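You operate a simulated robot arm through the tools that you are given. There is no shell and no other tool.

You are at the controls of a simulated robot arm. One attempt, no reset.

## Task
Put the two small boxes that the parts card names in the tool bench's orange tray.
Fine: they are in the tool bench's middle drawer; shut it again.

It is judged by the outcome, as a careful person would: the job done as asked, and still so three seconds after it is handed in. It fails if anything else is knocked over, pushed out of place, dropped, spilled or broken.

## Robot
A 6-joint arm with a two-finger parallel gripper, fixed in place. Base frame: the origin is on the floor under the middle of its stand, x ahead of it, y to its left, z up. Lengths are in mm, angles in rad, forces in N, time in s.
It reaches about 1347 mm from its shoulder. Its first joint turns from -2.897 to 2.897 rad. Payload 3.91 kg.
The TCP is the grasp point between the finger pads, 30 mm short of the fingertips. In the tool frame z runs along the fingers and y along their closing line. Largest opening 110 mm; finger width 20, thickness 10; the body of the gripper, 48 by 112 mm, starts 55 mm behind the TCP.
Orientation is that of the tool frame in the base frame, as [roll, pitch, yaw] about the fixed x, y, z axes, in that order (R = Rz(yaw) Ry(pitch) Rx(roll)). With the fingers straight down and closing along the base's y, the tool's x points along the base's -x, its y along +y and its z along -z.

## Interface
- The arm moves only by the tool send_rows. Its argument "plan" is a list that holds one entry, the list of rows, each a list of 7 numbers: the shift along the base's x, y, z in units of 200 mm (1.0 is 200 mm), then the turn, a rotation vector about the base's x, y, z in units of 120 degrees (1.0 is 120 degrees), then the gripper command, from -1 (fully open) to 1 (shut), values between in proportion. In form: [[[x, y, z, rx, ry, rz, grip], ...]]. A call has 1 to 20 rows; each row is the pose to reach, as a shift and turn from the pose commanded when the call began. A call with a number of a shift or a turn outside -1 to 1 is refused whole. A row lasts 0.2 s, in which the tool goes at most 50 mm and 0.15 rad; a call with a longer step from one row to the next is refused whole, and so is a gripper value outside its range. A pose out of reach is approached as far as the arm can. The call stops where the force on the tool passes 40 N (or 10 N more than at its start, if that is more) or the arm is blocked; 0.2 s more then pass. The fingers move at their own pace (about 108 mm/s each) and stop on an object; they squeeze with about 42 N. The grip force told is the motor's: it shows also when the fingers shut on nothing. Time passes only in rows, and 0.2 s behind the last, so rows that repeat a pose let the fingers close. The reply holds the time, the measured pose of the TCP, the force on the tool along the base axes, the opening and the grip force, in the units named above and with some noise, with the torque about the TCP (base axes, N m) and any sound that the robot's microphone picked up.
- Cameras (640 x 400 px; columns grow to the right, rows downward): "scene" is fixed at [221.2, 501.5, 1234.9]; the picture's right is [-0.98, 0.20, 0.00], its down [-0.11, -0.52, -0.85] and it looks along [-0.17, -0.83, 0.53] (base axes); focal length 214 px, centre (320, 200). "wrist" rides on the gripper at [73, 17, -103] in the tool frame; the picture's right is [-0.23, 0.97, 0.00], its down [-0.76, -0.18, -0.62] and it looks along [-0.61, -0.14, 0.78] (tool axes); focal length 222 px, centre (320, 200). There is no depth. A picture from a camera that has moved, and an enlarged one, comes with that camera's place and axes in the base frame and with its lens.
- snapshot(camera): a new picture of that camera. The clock stands still meanwhile.
- close_up(camera, box): a new picture of the part [left, top, right, bottom] of that camera's present view, enlarged. The clock stands still meanwhile.
- finish_job(): hands the job in; it is judged then, once.

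Places have to be worked out from the pictures, the camera data and where the tool is seen. Open the gripper and draw the arm clear of the work before you hand the job in, unless the task says otherwise.

The tools are called after "Emit:" by a JSON object that holds its "op" and its "data". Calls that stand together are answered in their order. send_rows: Moves the arm, as the interface text tells. Its arguments: {"type":"object","properties":{"plan":{"type":"array"}},"required":["plan"]} The other tools are called the same way: snapshot (camera) takes a picture; close_up (camera, box) takes an enlarged picture of a part of a camera's view; finish_job () hands the job in.

At the start:

```text
time: 0.0
ee_pos: [635.8, -212.2, 1071.3]
tool_rot: [3.141, 0.002, 3.141]
contact_force: [0.3, -0.3, 0.1]
moment: [-0.05, -0.01, -0.03]
finger_gap: 109.8
gripper_force: 0.0
```

scene: 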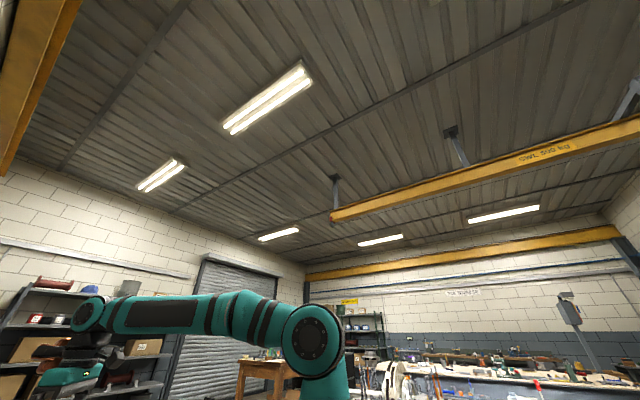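
wrist: 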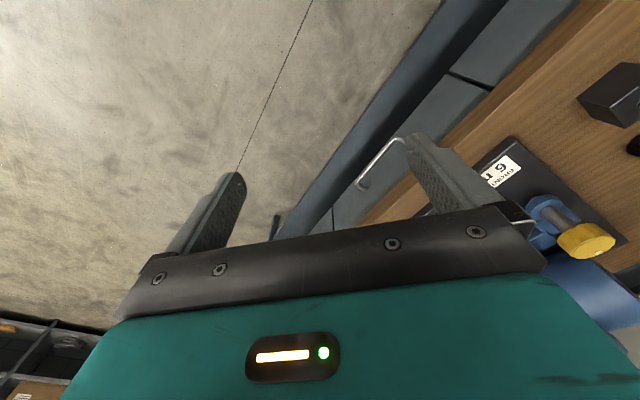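

The scene camera looks mostly at the ceiling, so the wrist camera will have to do most of the work. The bench seems to be on the robot's left (+y), so I'll start with a fresh look from both cameras.

Emit:
{"op": "snapshot", "data": {"camera": "wrist"}}

Emit:
{"op": "close_up", "data": {"camera": "wrist", "box": [320, 0, 640, 200]}}

Emit:
{"op": "close_up", "data": {"camera": "scene", "box": [0, 240, 320, 400]}}

Emit:
{"op": "close_up", "data": {"camera": "scene", "box": [320, 280, 640, 400]}}

```text
taken
camera wrist: at [564.2, -197.0, 1176.4], right [0.23, 0.97, 0.0], down [0.76, -0.18, 0.62], along [0.61, -0.14, -0.78], focal length 222 px, centre (320, 200)
```

wrist: 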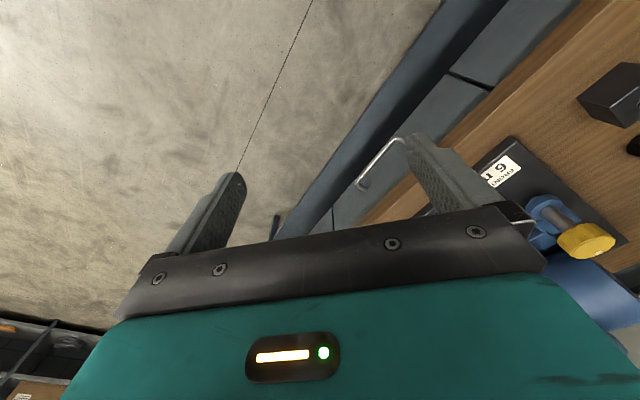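

```text
2.00 times, centred on (480, 100) of wrist
camera zoom: at [564.2, -197.0, 1176.4], right [0.23, 0.97, 0.0], down [0.76, -0.18, 0.62], along [0.61, -0.14, -0.78], focal length 444 px, centre (0, 400)
```

zoom: 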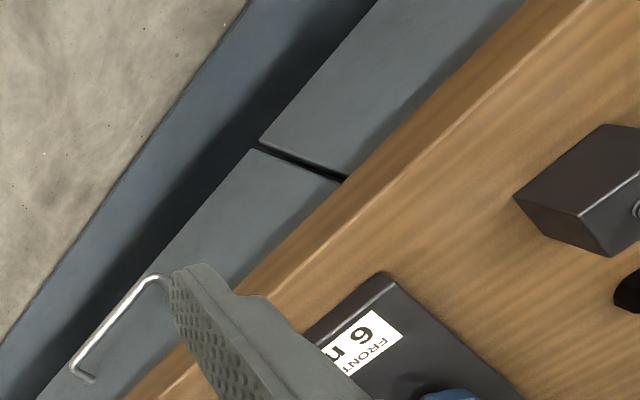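

```text
2.00 times, centred on (160, 320) of scene
camera zoom: at [221.2, 501.5, 1234.9], right [-0.98, 0.2, 0.0], down [-0.11, -0.52, -0.85], along [-0.17, -0.83, 0.53], focal length 429 px, centre (640, -40)
```

zoom: 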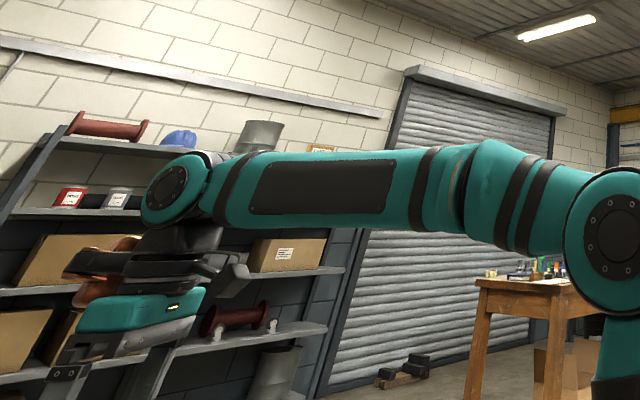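

```text
2.00 times, centred on (480, 340) of scene
camera zoom: at [221.2, 501.5, 1234.9], right [-0.98, 0.2, 0.0], down [-0.11, -0.52, -0.85], along [-0.17, -0.83, 0.53], focal length 429 px, centre (0, -80)
```

zoom: 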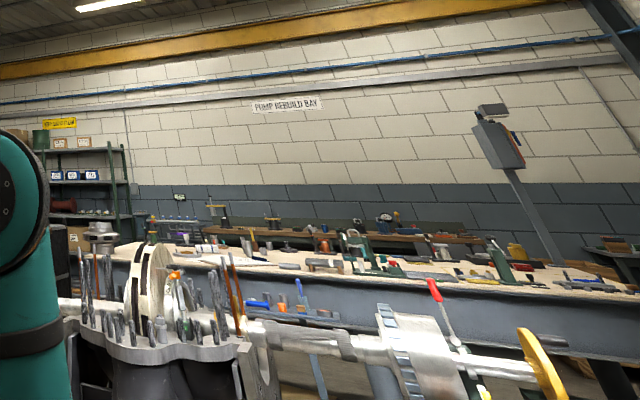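

The floor line of the bench runs diagonally at about 45° to the base, and its drawer fronts face the robot. I'll lift the tool and turn it 45° toward the bench for a better view.

Emit:
{"op": "send_rows", "data": {"plan": [[[0, 0, 0.15, 0, 0, 0.0625, -1], [0, 0, 0.3, 0, 0, 0.125, -1], [-0.1, 0.05, 0.45, 0, 0, 0.1875, -1], [-0.25, 0.15, 0.6, 0, 0, 0.25, -1], [-0.4, 0.3, 0.7, 0, 0, 0.3125, -1], [-0.55, 0.45, 0.75, 0, 0, 0.375, -1], [-0.7, 0.6, 0.75, 0, 0, 0.375, -1], [-0.8, 0.75, 0.75, 0, 0, 0.375, -1]]]}}

Emit:
{"op": "snapshot", "data": {"camera": "wrist"}}

```text
time: 1.8
ee_pos: [477.3, -62.4, 1222.6]
tool_rot: [3.14, 0.002, -2.357]
contact_force: [0.3, 0.4, -0.4]
moment: [0.04, 0.03, 0.01]
finger_gap: 110.1
gripper_force: 0.0
```

```text
taken
camera wrist: at [413.7, -102.8, 1326.6], right [-0.53, 0.85, 0.0], down [0.66, 0.41, 0.62], along [0.53, 0.33, -0.78], focal length 222 px, centre (320, 200)
```

wrist: 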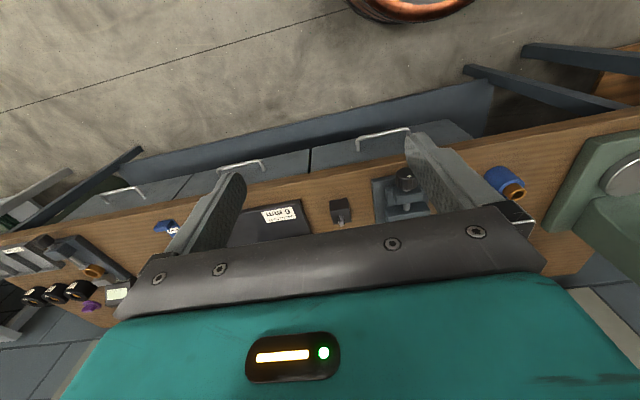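

I can see three drawer handles along the bench front and a card reading "6 mm". I'll tilt the fingers outward so the bench sits in the clear upper part of the wrist picture.

Emit:
{"op": "send_rows", "data": {"plan": [[[0, 0, 0, 0.047, -0.047, 0, -1], [0, 0, 0.05, 0.094, -0.094, 0, -1], [0, 0, 0.1, 0.141, -0.141, 0, -1], [0, 0, 0.15, 0.188, -0.188, 0, -1], [0, 0, 0.2, 0.236, -0.236, 0, -1]]]}}

Emit:
{"op": "snapshot", "data": {"camera": "wrist"}}

```text
time: 3.0
ee_pos: [476.5, -63.3, 1263.2]
tool_rot: [3.14, 0.702, -2.356]
contact_force: [1.0, -1.0, 0.5]
moment: [0.02, 0.03, 0.02]
finger_gap: 109.8
gripper_force: 0.0
```

```text
taken
camera wrist: at [378.5, -138.9, 1295.5], right [-0.57, 0.81, 0.15], down [0.25, 0.0, 0.97], along [0.78, 0.58, -0.2], focal length 222 px, centre (320, 200)
```

wrist: 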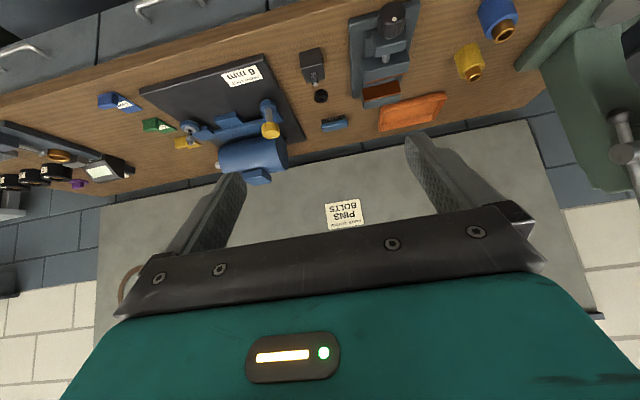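

The orange tray is on the bench top near (412,112), and a card reading "PINS / BOLTS" hangs on the back board. I'll enlarge these parts to read them.

Emit:
{"op": "close_up", "data": {"camera": "wrist", "box": [300, 180, 390, 240]}}

Emit:
{"op": "close_up", "data": {"camera": "wrist", "box": [80, 40, 320, 190]}}

Emit:
{"op": "close_up", "data": {"camera": "wrist", "box": [300, 0, 540, 150]}}

Emit:
{"op": "close_up", "data": {"camera": "wrist", "box": [0, 100, 160, 200]}}

```text
6.67 times, centred on (345, 210) of wrist
camera zoom: at [378.5, -138.9, 1295.5], right [-0.57, 0.81, 0.15], down [0.25, 0.0, 0.97], along [0.78, 0.58, -0.2], focal length 1481 px, centre (153, 133)
```

zoom: 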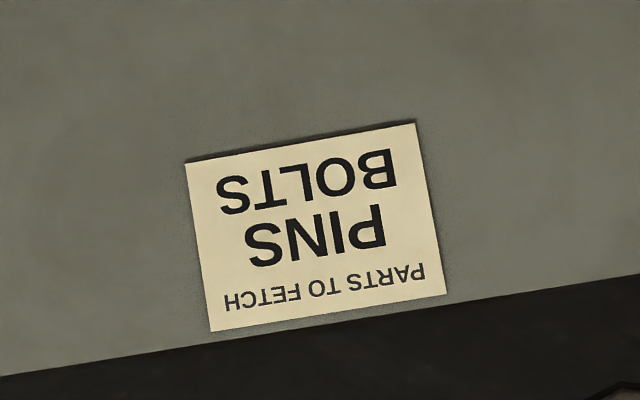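

```text
2.67 times, centred on (200, 115) of wrist
camera zoom: at [378.5, -138.9, 1295.5], right [-0.57, 0.81, 0.15], down [0.25, 0.0, 0.97], along [0.78, 0.58, -0.2], focal length 592 px, centre (640, 427)
```

zoom: 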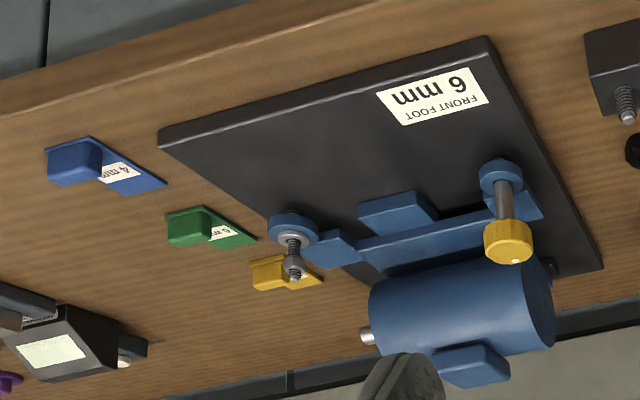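

```text
2.67 times, centred on (420, 75) of wrist
camera zoom: at [378.5, -138.9, 1295.5], right [-0.57, 0.81, 0.15], down [0.25, 0.0, 0.97], along [0.78, 0.58, -0.2], focal length 592 px, centre (53, 533)
```

zoom: 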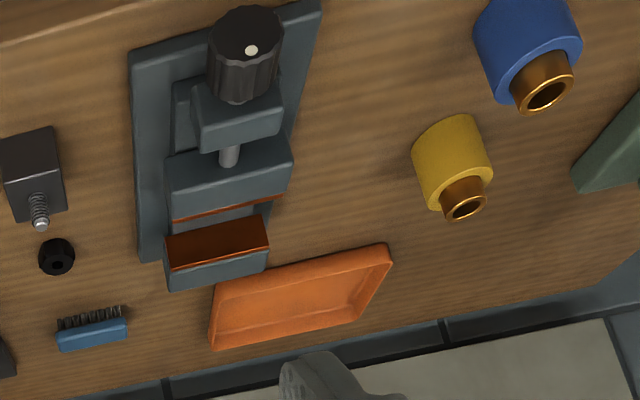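

```text
4.00 times, centred on (80, 150) of wrist
camera zoom: at [378.5, -138.9, 1295.5], right [-0.57, 0.81, 0.15], down [0.25, 0.0, 0.97], along [0.78, 0.58, -0.2], focal length 888 px, centre (1280, 400)
```

zoom: 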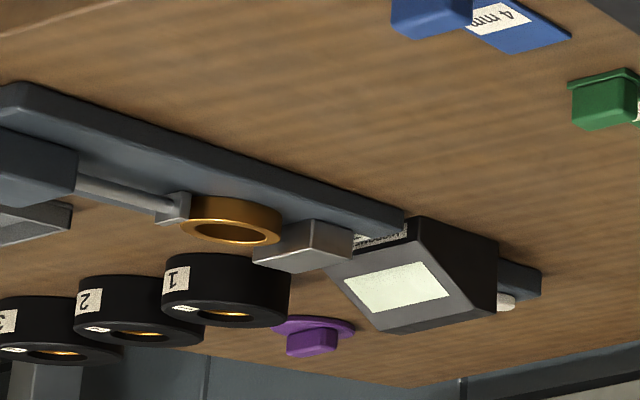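

The card reads "PARTS TO FETCH: PINS, BOLTS". The bench front edge lies along x+y ≈ 673 (n ≈ 476 mm from the base), with three drawers side by side. I judge the middle handle to be near (802,-129), so I'll move in front of it to see the drawer front.

Emit:
{"op": "send_rows", "data": {"plan": [[[0.07, -0.11, -0.11, 0, 0, 0, -1], [0.14, -0.22, -0.22, 0, 0, 0, -1], [0.21, -0.33, -0.33, 0, 0, 0, -1], [0.28, -0.44, -0.44, 0, 0, 0, -1], [0.35, -0.55, -0.55, 0, 0, 0, -1], [0.42, -0.66, -0.66, 0, 0, 0, -1], [0.49, -0.77, -0.77, 0, 0, 0, -1], [0.56, -0.88, -0.88, 0, 0, 0, -1], [0.63, -1.0, -1.0, 0, 0, 0, -1]]]}}

Emit:
{"op": "snapshot", "data": {"camera": "wrist"}}

```text
time: 5.0
ee_pos: [606.4, -264.3, 1064.3]
tool_rot: [-3.14, 0.701, -2.354]
contact_force: [-1.1, 0.8, 0.1]
moment: [-0.03, -0.03, -0.01]
finger_gap: 109.9
gripper_force: 0.1
```

```text
taken
camera wrist: at [508.0, -339.3, 1096.2], right [-0.57, 0.81, 0.15], down [0.25, 0.0, 0.97], along [0.78, 0.58, -0.21], focal length 222 px, centre (320, 200)
```

wrist: 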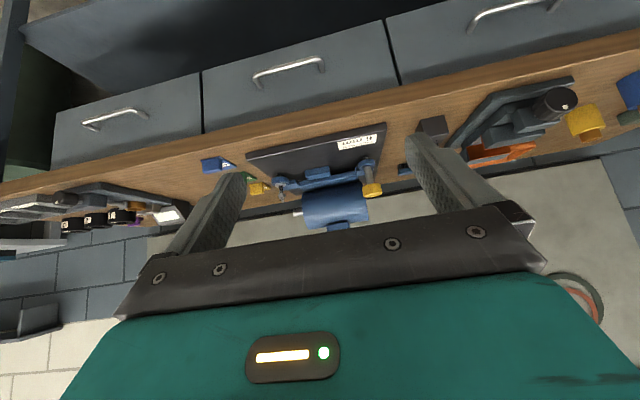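

The bench has one row of three drawers, with the middle handle at about (288,73). I'll zoom in on it to measure the handle.

Emit:
{"op": "close_up", "data": {"camera": "wrist", "box": [190, 30, 430, 180]}}

Emit:
{"op": "close_up", "data": {"camera": "wrist", "box": [240, 40, 336, 100]}}

Emit:
{"op": "close_up", "data": {"camera": "wrist", "box": [400, 80, 640, 230]}}

```text
2.67 times, centred on (310, 105) of wrist
camera zoom: at [508.0, -339.3, 1096.2], right [-0.57, 0.81, 0.15], down [0.25, 0.0, 0.97], along [0.78, 0.58, -0.21], focal length 592 px, centre (347, 453)
```

zoom: 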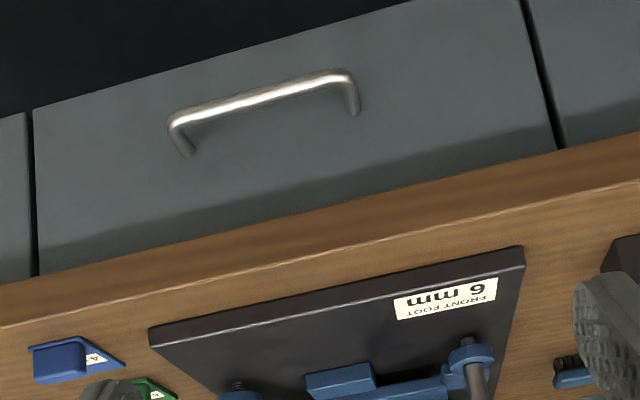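

```text
6.67 times, centred on (288, 70) of wrist
camera zoom: at [508.0, -339.3, 1096.2], right [-0.57, 0.81, 0.15], down [0.25, 0.0, 0.97], along [0.78, 0.58, -0.21], focal length 1481 px, centre (533, 1067)
```

zoom: 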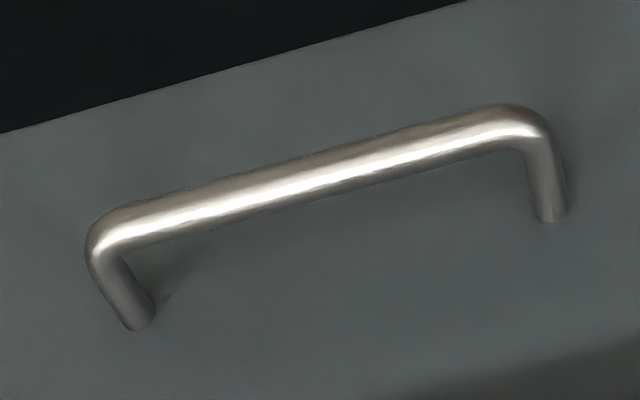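

```text
2.67 times, centred on (520, 155) of wrist
camera zoom: at [508.0, -339.3, 1096.2], right [-0.57, 0.81, 0.15], down [0.25, 0.0, 0.97], along [0.78, 0.58, -0.21], focal length 592 px, centre (-213, 320)
```

zoom: 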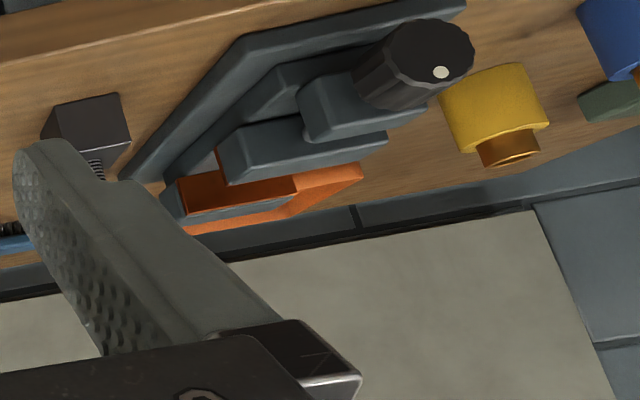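

By intersecting the two views, I put the handle bar at n≈505, e≈-683 (x≈840, y≈-126), z≈722, with about 38 mm behind it. The bench top overhangs it, with its front edge at n≈465. So I'll bring the tool level, pointing at the drawer, in the free space out front.

Emit:
{"op": "send_rows", "data": {"plan": [[[0.045, -0.035, -0.137, 0.049, -0.049, 0, -1], [0.09, -0.07, -0.274, 0.098, -0.098, 0, -1], [0.135, -0.105, -0.411, 0.147, -0.147, 0, -1], [0.18, -0.14, -0.548, 0.196, -0.196, 0, -1], [0.225, -0.175, -0.685, 0.245, -0.245, 0, -1], [0.265, -0.21, -0.82, 0.294, -0.294, 0, -1]]]}}

Emit:
{"op": "snapshot", "data": {"camera": "wrist"}}

Emit:
{"op": "snapshot", "data": {"camera": "scene"}}

```text
time: 6.4
ee_pos: [656.5, -306.6, 900.4]
tool_rot: [-0.659, 1.567, 0.126]
contact_force: [0.4, 0.6, 1.0]
moment: [-0.04, 0.08, -0.06]
finger_gap: 109.8
gripper_force: 0.1
```

```text
taken
camera wrist: at [572.5, -368.4, 828.0], right [-0.69, 0.69, 0.23], down [-0.32, -0.57, 0.76], along [0.65, 0.45, 0.61], focal length 222 px, centre (320, 200)
```

wrist: 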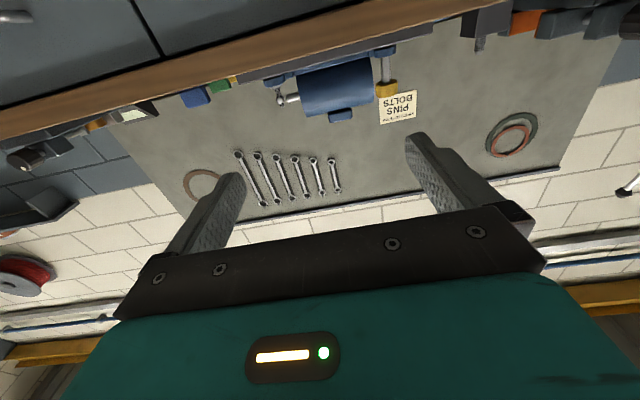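

```text
taken
```

scene: 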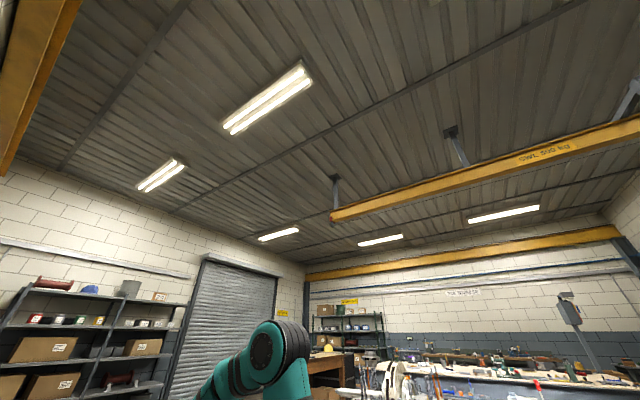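

The tool is now level, pointing straight at the bench. Combining views 3 and 4, the bench-top front edge is at n≈504, with its top at z≈866 and underside at z≈833. I'll roll 90° so the fingers close vertically, dropping toward handle height while still well in front.

Emit:
{"op": "send_rows", "data": {"plan": [[[0, 0, -0.08, 0.0482, 0.0482, 0, -1], [0, 0, -0.16, 0.0964, 0.0964, 0, -1], [0, 0, -0.24, 0.1446, 0.1446, 0, -1], [0, 0, -0.32, 0.1928, 0.1928, 0, -1], [0, 0, -0.4, 0.241, 0.241, 0, -1], [0, 0, -0.48, 0.2892, 0.2892, 0, -1], [0, 0, -0.56, 0.3374, 0.3374, 0, -1], [0, 0, -0.64, 0.3856, 0.3856, 0, -1], [0, 0, -0.72, 0.4338, 0.4338, 0, -1], [0, 0, -0.8, 0.482, 0.482, 0, -1], [0, 0, -0.885, 0.5303, 0.5303, 0, -1]]]}}

Emit:
{"op": "snapshot", "data": {"camera": "wrist"}}

```text
time: 8.8
ee_pos: [656.0, -304.0, 721.7]
tool_rot: [1.571, -0.002, 2.354]
contact_force: [-0.4, -0.6, -0.2]
moment: [-0.02, 0.0, 0.0]
finger_gap: 110.0
gripper_force: 0.2
```

```text
taken
camera wrist: at [531.9, -326.6, 739.8], right [0.16, -0.16, 0.97], down [0.1, -0.98, -0.18], along [0.98, 0.12, -0.14], focal length 222 px, centre (320, 200)
```

wrist: 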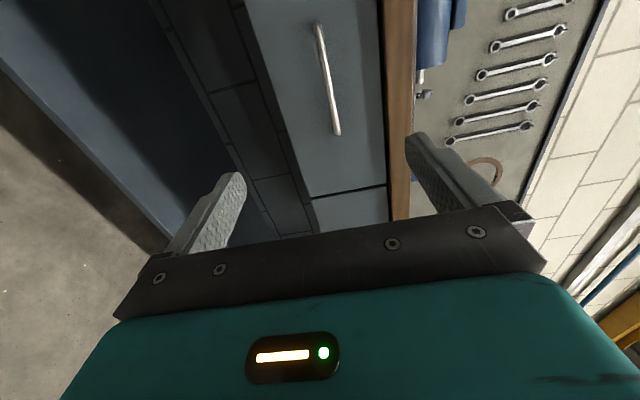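

The roll worked: the tool is at z≈722 with the fingers closing vertically, and the handle is in clear view. I'll zoom in to measure its height again from this near-level view.

Emit:
{"op": "close_up", "data": {"camera": "wrist", "box": [240, 0, 432, 120]}}

Emit:
{"op": "close_up", "data": {"camera": "wrist", "box": [240, 90, 432, 210]}}

```text
3.33 times, centred on (336, 60) of wrist
camera zoom: at [531.9, -326.6, 739.8], right [0.16, -0.16, 0.97], down [0.1, -0.98, -0.18], along [0.98, 0.12, -0.14], focal length 740 px, centre (267, 667)
```

zoom: 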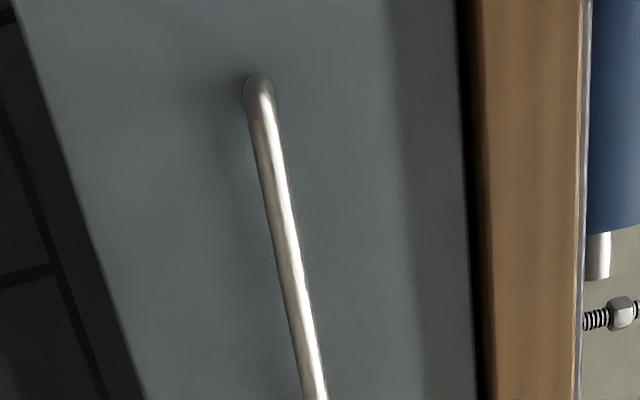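

```text
3.33 times, centred on (336, 150) of wrist
camera zoom: at [531.9, -326.6, 739.8], right [0.16, -0.16, 0.97], down [0.1, -0.98, -0.18], along [0.98, 0.12, -0.14], focal length 740 px, centre (267, 367)
```

zoom: 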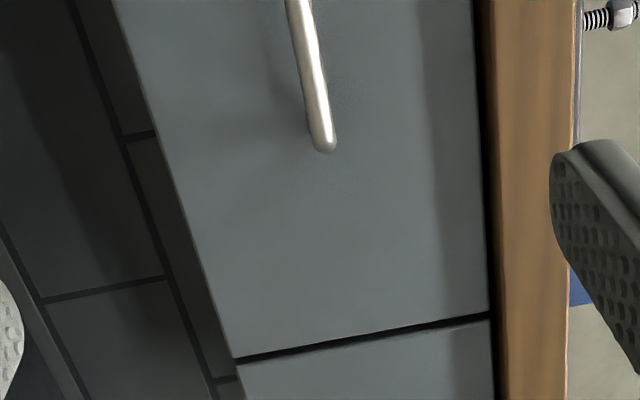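

From here the handle bar works out at z≈735 and e≈-681. Matching that with the other views gives n≈495 for the bar and about 533 for the drawer face. I'll narrow the opening to about 60 mm, correct the height and advance to n≈430, then look again.

Emit:
{"op": "send_rows", "data": {"plan": [[[0, 0, 0.065, 0, 0, 0, -0.1], [0.1, 0.1, 0.065, 0, 0, 0, -0.1], [0.22, 0.22, 0.065, 0, 0, 0, -0.1], [0.34, 0.34, 0.065, 0, 0, 0, -0.1], [0.46, 0.46, 0.065, 0, 0, 0, -0.1], [0.56, 0.56, 0.065, 0, 0, 0, -0.1], [0.64, 0.64, 0.065, 0, 0, 0, -0.1]]]}}

Emit:
{"op": "snapshot", "data": {"camera": "wrist"}}

Emit:
{"op": "close_up", "data": {"camera": "wrist", "box": [200, 0, 456, 160]}}

```text
time: 10.4
ee_pos: [783.2, -179.4, 734.6]
tool_rot: [1.571, -0.002, 2.354]
contact_force: [0.1, -0.4, 1.0]
moment: [0.02, 0.01, -0.01]
finger_gap: 60.8
gripper_force: 0.1
```

```text
taken
camera wrist: at [659.2, -200.5, 752.4], right [0.16, -0.16, 0.97], down [0.1, -0.98, -0.18], along [0.98, 0.12, -0.14], focal length 222 px, centre (320, 200)
```

wrist: 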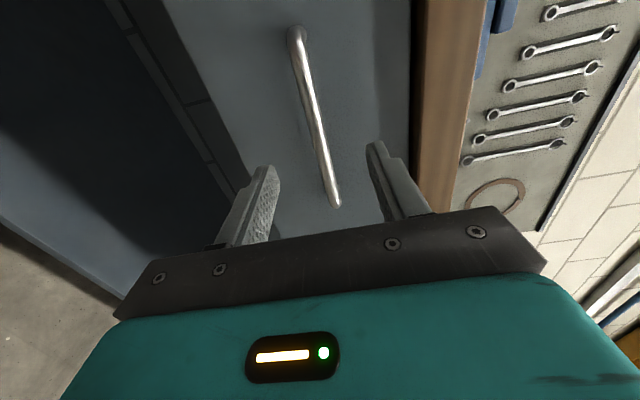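

```text
2.50 times, centred on (328, 80) of wrist
camera zoom: at [659.2, -200.5, 752.4], right [0.16, -0.16, 0.97], down [0.1, -0.98, -0.18], along [0.98, 0.12, -0.14], focal length 555 px, centre (300, 500)
```

zoom: 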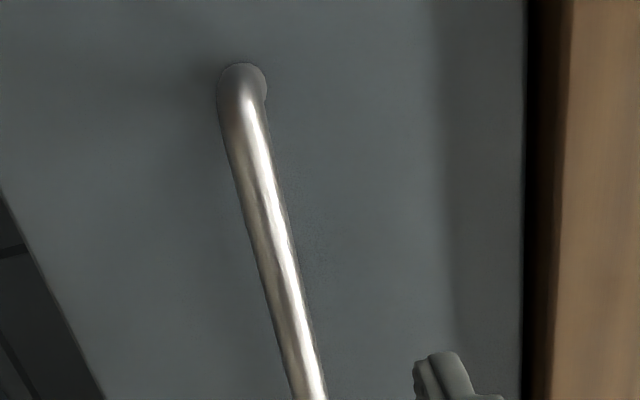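

The two level views agree that the bar is at n≈496, z≈735, and it lies between the fingers. I'll advance 63 mm so the TCP is just short of the bar, then close on it.

Emit:
{"op": "send_rows", "data": {"plan": [[[0.07, 0.07, 0, 0, 0, 0, -0.1], [0.14, 0.14, 0, 0, 0, 0, -0.1], [0.19, 0.19, 0, 0, 0, 0, -0.1], [0.223, 0.223, 0, 0, 0, 0, -0.1]]]}}

Emit:
{"op": "snapshot", "data": {"camera": "wrist"}}

```text
time: 11.4
ee_pos: [829.1, -133.3, 733.5]
tool_rot: [1.57, 0.001, 2.353]
contact_force: [1.0, -0.2, 0.3]
moment: [0.0, 0.0, -0.03]
finger_gap: 60.6
gripper_force: 0.1
```

```text
taken
camera wrist: at [704.2, -155.8, 750.9], right [0.16, -0.16, 0.97], down [0.1, -0.98, -0.18], along [0.98, 0.12, -0.14], focal length 222 px, centre (320, 200)
```

wrist: 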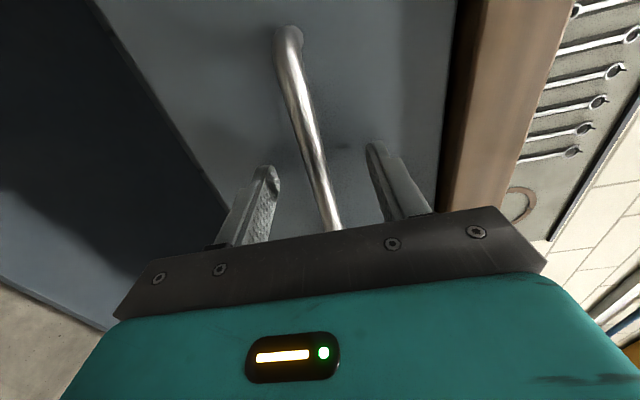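

The bar now runs between the two fingertips and nothing has touched. I'll close the gripper.

Emit:
{"op": "send_rows", "data": {"plan": [[[0, 0, 0, 0, 0, 0, 1], [0, 0, 0, 0, 0, 0, 1], [0, 0, 0, 0, 0, 0, 1], [0, 0, 0, 0, 0, 0, 1]]]}}

Emit:
{"op": "snapshot", "data": {"camera": "wrist"}}

```text
time: 12.4
ee_pos: [828.0, -134.5, 734.9]
tool_rot: [1.571, 0.001, 2.355]
contact_force: [4.8, -3.0, 26.0]
moment: [0.12, 0.06, 0.55]
finger_gap: 11.8
gripper_force: 44.7
```

```text
taken
camera wrist: at [703.9, -156.0, 752.1], right [0.16, -0.16, 0.97], down [0.1, -0.98, -0.18], along [0.98, 0.12, -0.14], focal length 222 px, centre (320, 200)
```

wrist: 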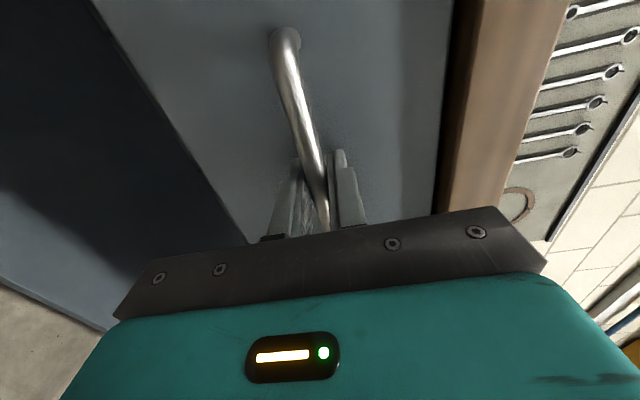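

I have a firm hold on the bar (gap 11.8 mm), but there is a 26 N upward load because the tool sits slightly low. I'll ease up 1–2 mm and start pulling the drawer slowly.

Emit:
{"op": "send_rows", "data": {"plan": [[[0, 0, 0.006, 0, 0, 0, 1], [0, 0, 0.01, 0, 0, 0, 1], [0, 0, 0.01, 0, 0, 0, 1]]]}}

```text
time: 13.2
ee_pos: [827.9, -132.6, 734.3]
tool_rot: [1.569, -0.001, 2.353]
contact_force: [5.6, -5.9, 3.9]
moment: [-0.08, -0.03, 0.1]
finger_gap: 11.6
gripper_force: 45.2
```

The vertical load is down to 4 N. Now I'll pull straight out along -n in small steps.

Emit:
{"op": "send_rows", "data": {"plan": [[[-0.03, -0.03, 0, 0, 0, 0, 1], [-0.07, -0.07, 0, 0, 0, 0, 1], [-0.11, -0.11, 0, 0, 0, 0, 1], [-0.15, -0.15, 0, 0, 0, 0, 1], [-0.2, -0.2, 0, 0, 0, 0, 1]]]}}

Emit:
{"op": "snapshot", "data": {"camera": "wrist"}}

```text
time: 14.4
ee_pos: [787.6, -172.6, 735.3]
tool_rot: [1.572, -0.002, 2.354]
contact_force: [13.8, -13.6, -20.4]
moment: [-0.12, -0.06, -0.42]
finger_gap: 11.6
gripper_force: 45.0
```

```text
taken
camera wrist: at [663.6, -196.1, 752.8], right [0.16, -0.16, 0.97], down [0.1, -0.98, -0.18], along [0.98, 0.12, -0.14], focal length 222 px, centre (320, 200)
```

wrist: 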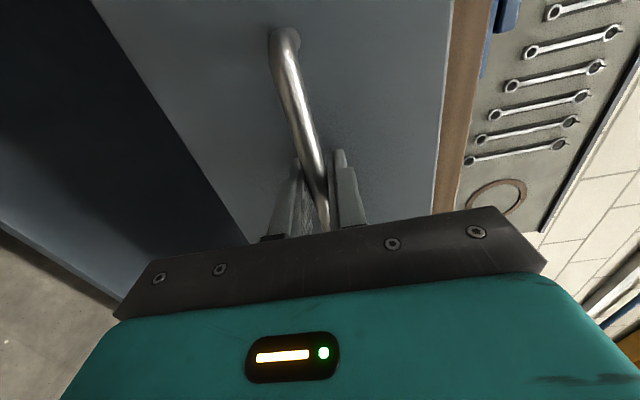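

The drawer is sliding out (57 mm so far). There are side and vertical loads of about 20 N, so I'll correct by 2 mm toward -e and 1–2 mm down while I keep pulling.

Emit:
{"op": "send_rows", "data": {"plan": [[[0.007, -0.007, -0.006, 0, 0, 0, 1], [-0.043, -0.057, -0.007, 0, 0, 0, 1], [-0.093, -0.107, -0.007, 0, 0, 0, 1], [-0.143, -0.157, -0.007, 0, 0, 0, 1], [-0.193, -0.207, -0.007, 0, 0, 0, 1], [-0.243, -0.257, -0.007, 0, 0, 0, 1], [-0.293, -0.307, -0.007, 0, 0, 0, 1], [-0.343, -0.357, -0.007, 0, 0, 0, 1]]]}}

```text
time: 16.2
ee_pos: [719.9, -242.5, 734.3]
tool_rot: [1.571, -0.001, 2.355]
contact_force: [-19.5, 19.9, 1.3]
moment: [0.05, 0.02, 0.04]
finger_gap: 11.4
gripper_force: 45.0
```

The side load has reversed to about 28 N, so I overcorrected by roughly 1.2 mm. I'll undo that and keep pulling; the drawer is about 153 mm open.

Emit:
{"op": "send_rows", "data": {"plan": [[[-0.004, 0.004, 0, 0, 0, 0, 1], [-0.054, -0.046, 0, 0, 0, 0, 1], [-0.104, -0.096, 0, 0, 0, 0, 1], [-0.154, -0.146, 0, 0, 0, 0, 1], [-0.204, -0.196, 0, 0, 0, 0, 1], [-0.254, -0.246, 0, 0, 0, 0, 1]]]}}

Emit:
{"op": "snapshot", "data": {"camera": "wrist"}}

```text
time: 17.6
ee_pos: [667.7, -292.7, 733.9]
tool_rot: [1.571, 0.001, 2.355]
contact_force: [-12.0, 10.8, -16.4]
moment: [-0.04, -0.01, 0.0]
finger_gap: 11.6
gripper_force: 44.9
```

```text
taken
camera wrist: at [544.6, -315.4, 752.6], right [0.16, -0.16, 0.97], down [0.1, -0.98, -0.18], along [0.98, 0.12, -0.14], focal length 222 px, centre (320, 200)
```

wrist: 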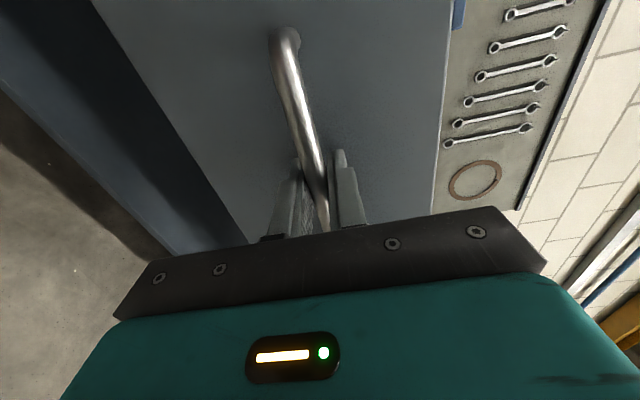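

The drawer is about 225 mm open and running smoothly. I'll pull roughly 60 mm more for access, with small corrections for the side and vertical loads.

Emit:
{"op": "send_rows", "data": {"plan": [[[-0.0025, 0.0025, -0.004, 0, 0, 0, 1], [-0.0425, -0.0375, -0.004, 0, 0, 0, 1], [-0.0825, -0.0775, -0.004, 0, 0, 0, 1], [-0.1225, -0.1175, -0.004, 0, 0, 0, 1], [-0.1625, -0.1575, -0.004, 0, 0, 0, 1], [-0.2025, -0.1975, -0.004, 0, 0, 0, 1]]]}}

Emit:
{"op": "snapshot", "data": {"camera": "wrist"}}

```text
time: 19.0
ee_pos: [628.0, -334.8, 735.3]
tool_rot: [1.569, 0.001, 2.355]
contact_force: [-2.6, 2.3, 3.2]
moment: [0.01, 0.03, 0.54]
finger_gap: 11.6
gripper_force: 45.0
```

```text
taken
camera wrist: at [504.0, -356.0, 752.3], right [0.16, -0.16, 0.97], down [0.1, -0.98, -0.18], along [0.98, 0.12, -0.14], focal length 222 px, centre (320, 200)
```

wrist: 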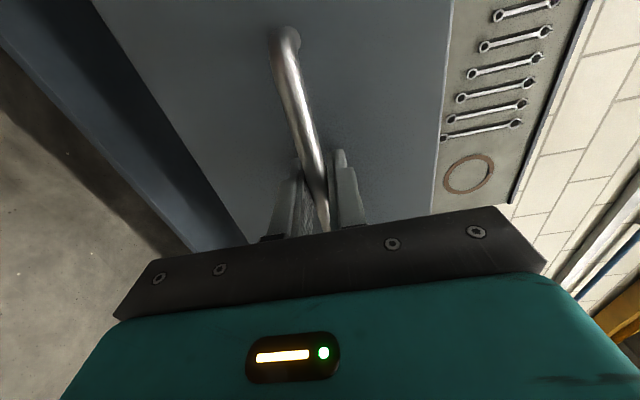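

The drawer is about 283 mm open and the loads are low. I'll release the handle, back off along -n and rise to look inside.

Emit:
{"op": "send_rows", "data": {"plan": [[[0, 0, 0, 0, 0, 0, -0.1], [0, 0, 0, 0, 0, 0, -0.1], [0, 0, 0, 0, 0, 0, -0.1], [-0.08, -0.08, 0, 0, 0, 0, -0.1], [-0.2, -0.2, 0, 0, 0, 0, -0.1], [-0.28, -0.28, 0.05, 0, 0, 0, -0.1], [-0.28, -0.28, 0.25, 0, 0, 0, -0.1], [-0.28, -0.28, 0.48, 0, 0, 0, -0.1], [-0.28, -0.28, 0.72, 0, 0, 0, -0.1], [-0.28, -0.28, 0.96, 0, 0, 0, -0.1]]]}}

Emit:
{"op": "snapshot", "data": {"camera": "wrist"}}

```text
time: 21.2
ee_pos: [572.4, -389.8, 926.9]
tool_rot: [1.572, -0.002, 2.355]
contact_force: [0.1, -0.5, 0.1]
moment: [0.06, -0.02, 0.03]
finger_gap: 60.7
gripper_force: 0.1
```

```text
taken
camera wrist: at [449.0, -411.0, 945.1], right [0.16, -0.16, 0.97], down [0.1, -0.98, -0.18], along [0.98, 0.12, -0.14], focal length 222 px, centre (320, 200)
```

wrist: 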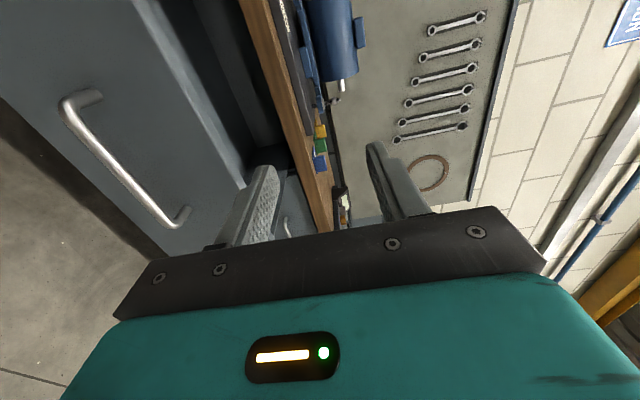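

The drawer is open and I've let go of the handle. I'll rise, move over it and turn the fingers straight down so the camera looks into the drawer.

Emit:
{"op": "send_rows", "data": {"plan": [[[0, 0, 0.1, -0.0482, 0.0482, 0, -0.1], [0, 0, 0.2, -0.0964, 0.0964, 0, -0.1], [0, 0, 0.3, -0.1446, 0.1446, 0, -0.1], [0.03, 0.07, 0.4, -0.1928, 0.1928, 0, -0.1], [0.08, 0.16, 0.5, -0.241, 0.241, 0, -0.1], [0.13, 0.27, 0.6, -0.2892, 0.2892, 0, -0.1], [0.19, 0.38, 0.7, -0.3374, 0.3374, 0, -0.5], [0.25, 0.5, 0.78, -0.3856, 0.3856, 0, -1], [0.31, 0.62, 0.8, -0.4338, 0.4338, 0, -1], [0.37, 0.74, 0.8, -0.482, 0.482, 0, -1], [0.43, 0.85, 0.8, -0.5303, 0.5303, 0, -1]]]}}

Emit:
{"op": "snapshot", "data": {"camera": "wrist"}}

```text
time: 23.6
ee_pos: [659.0, -218.0, 1086.3]
tool_rot: [-3.14, 0.002, 2.354]
contact_force: [0.2, -0.5, 0.9]
moment: [0.04, -0.03, -0.02]
finger_gap: 110.0
gripper_force: 0.1
```

```text
taken
camera wrist: at [618.7, -155.9, 1189.6], right [0.85, 0.53, 0.0], down [0.41, -0.66, 0.63], along [0.33, -0.53, -0.78], focal length 222 px, centre (320, 200)
```

wrist: 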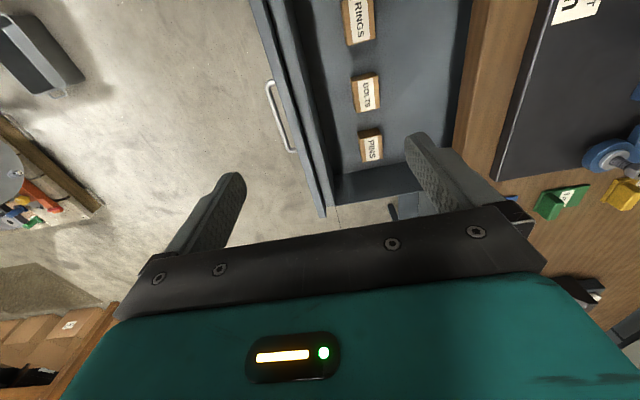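

I can see labelled boxes in the drawer: PINS, BOLTS, RINGS. I'll zoom in to confirm and measure.

Emit:
{"op": "close_up", "data": {"camera": "wrist", "box": [270, 0, 510, 150]}}

Emit:
{"op": "close_up", "data": {"camera": "wrist", "box": [310, 60, 438, 220]}}

```text
2.67 times, centred on (390, 75) of wrist
camera zoom: at [618.7, -155.9, 1189.6], right [0.85, 0.53, 0.0], down [0.41, -0.66, 0.63], along [0.33, -0.53, -0.78], focal length 592 px, centre (133, 533)
```

zoom: 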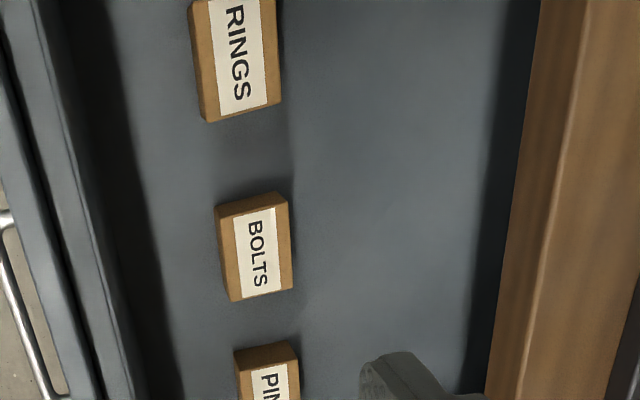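

```text
2.50 times, centred on (374, 140) of wrist
camera zoom: at [618.7, -155.9, 1189.6], right [0.85, 0.53, 0.0], down [0.41, -0.66, 0.63], along [0.33, -0.53, -0.78], focal length 555 px, centre (185, 350)
```

zoom: 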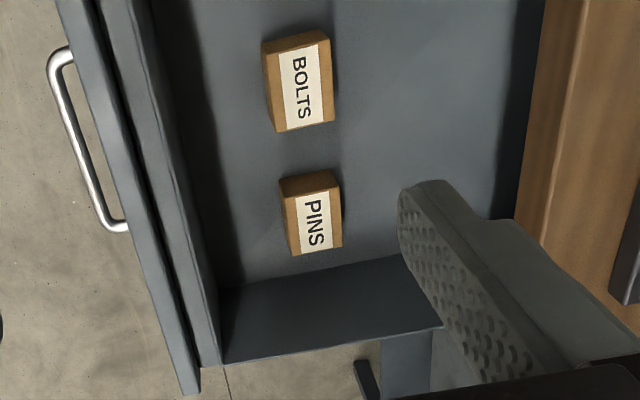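

The PINS and BOLTS boxes lie in a row along the drawer at n≈391 and e≈-795 and -679, and both are reachable from above. I'll move over BOLTS at z≈950 for a second view to triangulate.

Emit:
{"op": "send_rows", "data": {"plan": [[[0.1, 0.014, -0.136, 0, 0, 0, -1], [0.2, 0.028, -0.272, 0, 0, 0, -1], [0.3, 0.042, -0.408, 0, 0, 0, -1], [0.4, 0.056, -0.544, 0, 0, 0, -1], [0.488, 0.07, -0.68, 0, 0, 0, -1]]]}}

Emit:
{"op": "snapshot", "data": {"camera": "wrist"}}

Emit:
{"op": "close_up", "data": {"camera": "wrist", "box": [240, 0, 432, 120]}}

Emit:
{"op": "close_up", "data": {"camera": "wrist", "box": [224, 90, 416, 210]}}

```text
time: 24.8
ee_pos: [756.8, -204.4, 950.9]
tool_rot: [3.141, 0.003, 2.358]
contact_force: [0.4, 0.2, 1.6]
moment: [-0.03, -0.03, -0.01]
finger_gap: 110.1
gripper_force: 0.1
```

```text
taken
camera wrist: at [716.7, -141.6, 1054.3], right [0.85, 0.53, 0.0], down [0.41, -0.66, 0.62], along [0.33, -0.53, -0.78], focal length 222 px, centre (320, 200)
```

wrist: 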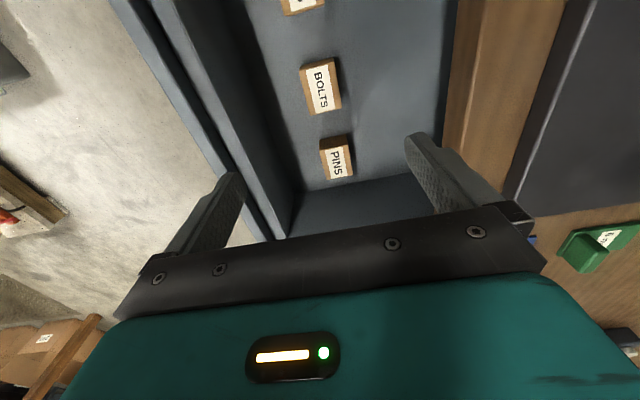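

```text
3.33 times, centred on (336, 60) of wrist
camera zoom: at [716.7, -141.6, 1054.3], right [0.85, 0.53, 0.0], down [0.41, -0.66, 0.62], along [0.33, -0.53, -0.78], focal length 740 px, centre (267, 667)
```

zoom: 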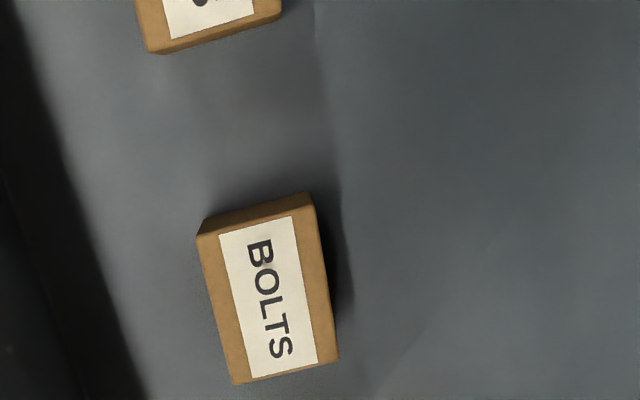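

```text
3.33 times, centred on (320, 150) of wrist
camera zoom: at [716.7, -141.6, 1054.3], right [0.85, 0.53, 0.0], down [0.41, -0.66, 0.62], along [0.33, -0.53, -0.78], focal length 740 px, centre (320, 367)
```

zoom: 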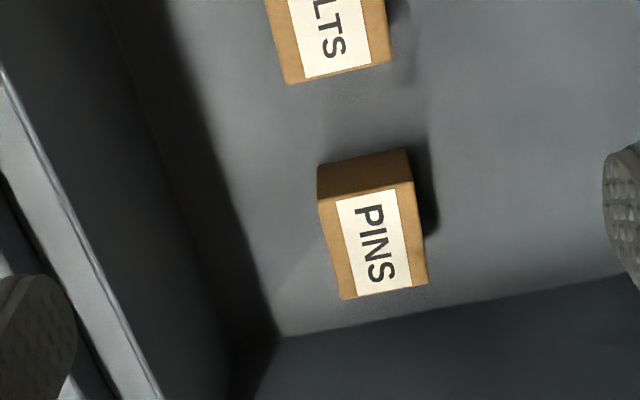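

The views agree. BOLTS is centred at n≈391, e≈-680 and PINS at n≈391, e≈-800, each about 48 (n) × 60 (e) × 35 mm, with tops at z≈714. The tool is already over BOLTS with the closing line along n, so I'll descend.

Emit:
{"op": "send_rows", "data": {"plan": [[[0, 0, -0.2, 0, 0, 0, -0.6], [0, 0, -0.4, 0, 0, 0, -0.6], [0, 0, -0.6, 0, 0, 0, -0.6], [0, 0, -0.78, 0, 0, 0, -0.6], [0, 0, -0.9, 0, 0, 0, -0.6]]]}}

Emit:
{"op": "snapshot", "data": {"camera": "wrist"}}

```text
time: 26.0
ee_pos: [755.8, -204.2, 771.6]
tool_rot: [-3.141, 0.002, 2.356]
contact_force: [-1.1, -0.5, 0.6]
moment: [0.03, 0.03, 0.0]
finger_gap: 88.1
gripper_force: 0.2
```

```text
taken
camera wrist: at [716.4, -142.4, 874.4], right [0.85, 0.53, 0.0], down [0.41, -0.66, 0.62], along [0.33, -0.53, -0.78], focal length 222 px, centre (320, 200)
```

wrist: 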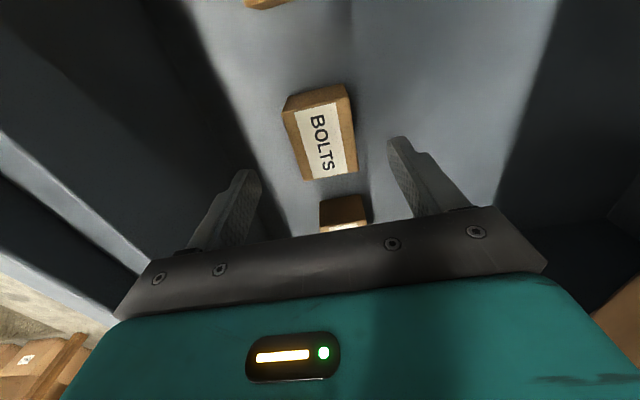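

The box is centred between the fingers to within 2 mm. I'll go down to z≈714 and close on it.

Emit:
{"op": "send_rows", "data": {"plan": [[[0, 0, -0.1, 0, 0, 0, -0.6], [0, 0, -0.2, 0, 0, 0, -0.6], [0, 0, -0.26, 0, 0, 0, -0.6], [0, 0, -0.285, 0, 0, 0, -0.6], [0, 0, -0.285, 0, 0, 0, 1], [0, 0, -0.285, 0, 0, 0, 1], [0, 0, -0.285, 0, 0, 0, 1], [0, 0, -0.285, 0, 0, 0, 1]]]}}

Emit:
{"op": "snapshot", "data": {"camera": "wrist"}}

```text
time: 27.8
ee_pos: [754.6, -204.2, 713.5]
tool_rot: [-3.141, -0.002, 2.358]
contact_force: [0.0, -1.1, -0.5]
moment: [-0.03, 0.01, -0.02]
finger_gap: 49.9
gripper_force: 42.0
```

```text
taken
camera wrist: at [717.0, -141.6, 817.9], right [0.85, 0.53, 0.0], down [0.41, -0.66, 0.62], along [0.33, -0.53, -0.78], focal length 222 px, centre (320, 200)
```

wrist: 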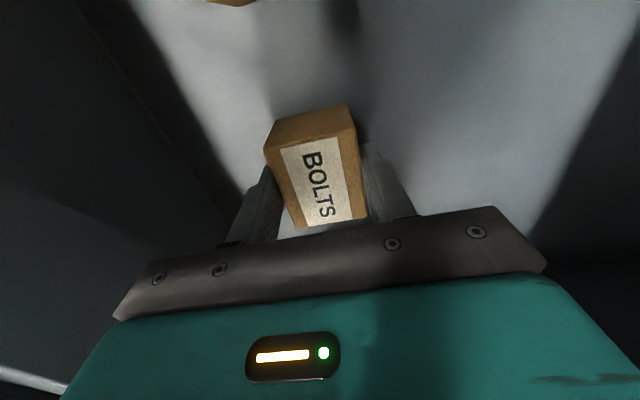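

BOLTS is held (gap 49.9 mm, 42 N). I'll lift it straight up out of the drawer.

Emit:
{"op": "send_rows", "data": {"plan": [[[0, 0, 0.1, 0, 0, 0, 1], [0, 0, 0.28, 0, 0, 0, 1], [0, 0, 0.46, 0, 0, 0, 1], [0, 0, 0.64, 0, 0, 0, 1], [0, 0, 0.82, 0, 0, 0, 1], [0, 0, 1.0, 0, 0, 0, 1]]]}}

Emit:
{"op": "snapshot", "data": {"camera": "wrist"}}

```text
time: 29.2
ee_pos: [756.0, -205.6, 915.5]
tool_rot: [3.142, 0.0, 2.357]
contact_force: [0.9, -0.1, -2.7]
moment: [0.02, 0.02, -0.01]
finger_gap: 49.9
gripper_force: 42.1
```

```text
taken
camera wrist: at [717.6, -142.6, 1019.6], right [0.85, 0.53, 0.0], down [0.41, -0.66, 0.62], along [0.33, -0.53, -0.78], focal length 222 px, centre (320, 200)
```

wrist: 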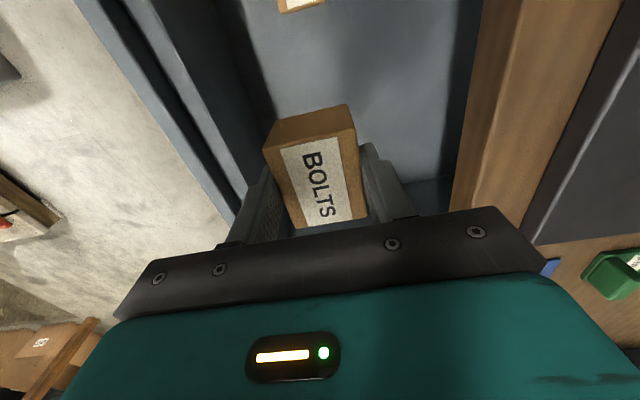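

BOLTS is clear of the drawer and secure. I'll rise to z≈1110 and turn +90° about vertical so the camera faces across the bench, then start moving left toward the orange tray.

Emit:
{"op": "send_rows", "data": {"plan": [[[0, 0, 0.24, 0, 0, 0, 1], [0, 0, 0.48, 0, 0, 0, 1], [0, 0, 0.72, 0, 0, 0.068, 1], [0, 0, 0.96, 0, 0, 0.136, 1], [-0.03, 0.1, 0.97, 0, 0, 0.204, 1], [-0.06, 0.22, 0.97, 0, 0, 0.272, 1], [-0.1, 0.34, 0.97, 0, 0, 0.34, 1], [-0.14, 0.46, 0.97, 0, 0, 0.408, 1], [-0.18, 0.58, 0.97, 0, 0, 0.476, 1], [-0.22, 0.7, 0.97, 0, 0, 0.544, 1], [-0.26, 0.8, 0.97, 0, 0, 0.612, 1], [-0.29, 0.88, 0.97, 0, 0, 0.68, 1], [-0.315, 0.958, 0.97, 0, 0, 0.75, 1]]]}}

Emit:
{"op": "snapshot", "data": {"camera": "wrist"}}

```text
time: 32.0
ee_pos: [691.8, -12.2, 1107.1]
tool_rot: [3.14, 0.002, -2.355]
contact_force: [0.9, -0.3, -3.0]
moment: [0.03, 0.0, 0.04]
finger_gap: 49.5
gripper_force: 41.5
```

```text
taken
camera wrist: at [630.0, -51.5, 1211.5], right [-0.53, 0.85, 0.0], down [0.66, 0.41, 0.62], along [0.53, 0.33, -0.78], focal length 222 px, centre (320, 200)
```

wrist: 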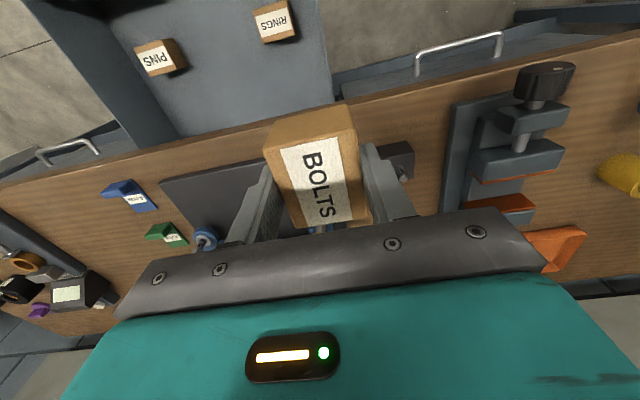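

The bench objects along this route are low (the vise knob is at z≈915) and the box bottom is at about 1072, so there is plenty of clearance. I'll move on toward the tray.

Emit:
{"op": "send_rows", "data": {"plan": [[[0, 0.2, 0, 0, 0, 0, 1], [0, 0.4, 0, 0, 0, 0, 1], [0, 0.6, 0, 0, 0, 0, 1], [0, 0.8, 0, 0, 0, 0, 1], [0, 1.0, 0, 0, 0, 0, 1]]]}}

Emit:
{"op": "snapshot", "data": {"camera": "wrist"}}

```text
time: 33.2
ee_pos: [690.6, 185.4, 1107.4]
tool_rot: [-3.141, 0.003, -2.356]
contact_force: [-0.6, 0.0, -2.1]
moment: [0.0, 0.02, -0.02]
finger_gap: 49.6
gripper_force: 41.3
```

```text
taken
camera wrist: at [628.2, 144.7, 1211.3], right [-0.53, 0.85, 0.0], down [0.66, 0.41, 0.62], along [0.53, 0.33, -0.78], focal length 222 px, centre (320, 200)
```

wrist: 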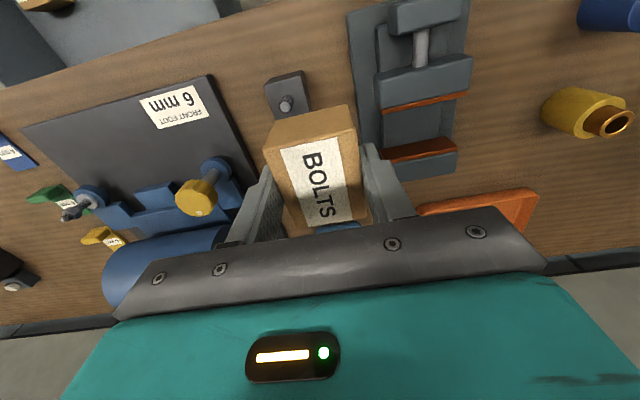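

The tray's near edge is at n≈865, spanning e≈-216 to -5, and the bench's back edge is well behind it at n≈1180. I'll continue to a point above the tray.

Emit:
{"op": "send_rows", "data": {"plan": [[[0.01, 0.2, 0, 0, 0, 0, 1], [0.02, 0.4, 0, 0, 0, 0, 1], [0.04, 0.6, 0, 0, 0, 0, 1], [0.05, 0.8, 0, 0, 0, 0, 1], [0.06, 1.0, 0, 0, 0, 0, 1]]]}}

Emit:
{"op": "send_rows", "data": {"plan": [[[0.01, 0.2, 0, 0, 0, 0, 1], [0.02, 0.4, 0, 0, 0, 0, 1], [0.03, 0.55, 0, 0, 0, 0, 1], [0.04, 0.7, 0, 0, 0, 0, 1]]]}}

Emit:
{"op": "snapshot", "data": {"camera": "wrist"}}

```text
time: 34.4
ee_pos: [702.9, 386.9, 1110.0]
tool_rot: [3.141, 0.002, -2.356]
contact_force: [-0.2, -0.3, -0.7]
moment: [0.08, 0.01, 0.01]
finger_gap: 49.8
gripper_force: 41.7
```

```text
time: 35.4
ee_pos: [712.6, 526.2, 1109.3]
tool_rot: [-3.141, 0.002, -2.357]
contact_force: [0.3, -0.7, -0.5]
moment: [0.02, -0.01, -0.03]
finger_gap: 49.7
gripper_force: 41.9
```

```text
taken
camera wrist: at [650.7, 486.7, 1213.0], right [-0.53, 0.85, 0.0], down [0.66, 0.41, 0.62], along [0.53, 0.33, -0.78], focal length 222 px, centre (320, 200)
```

wrist: 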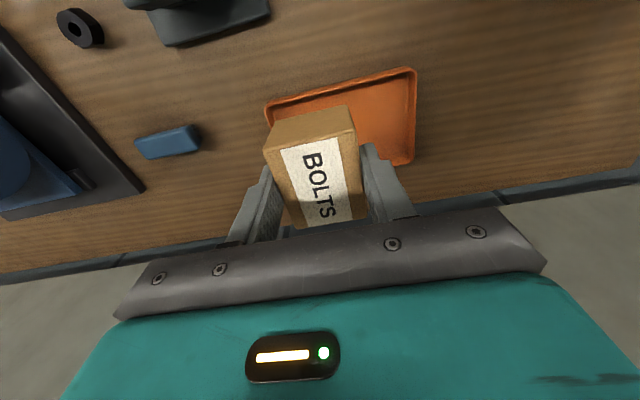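

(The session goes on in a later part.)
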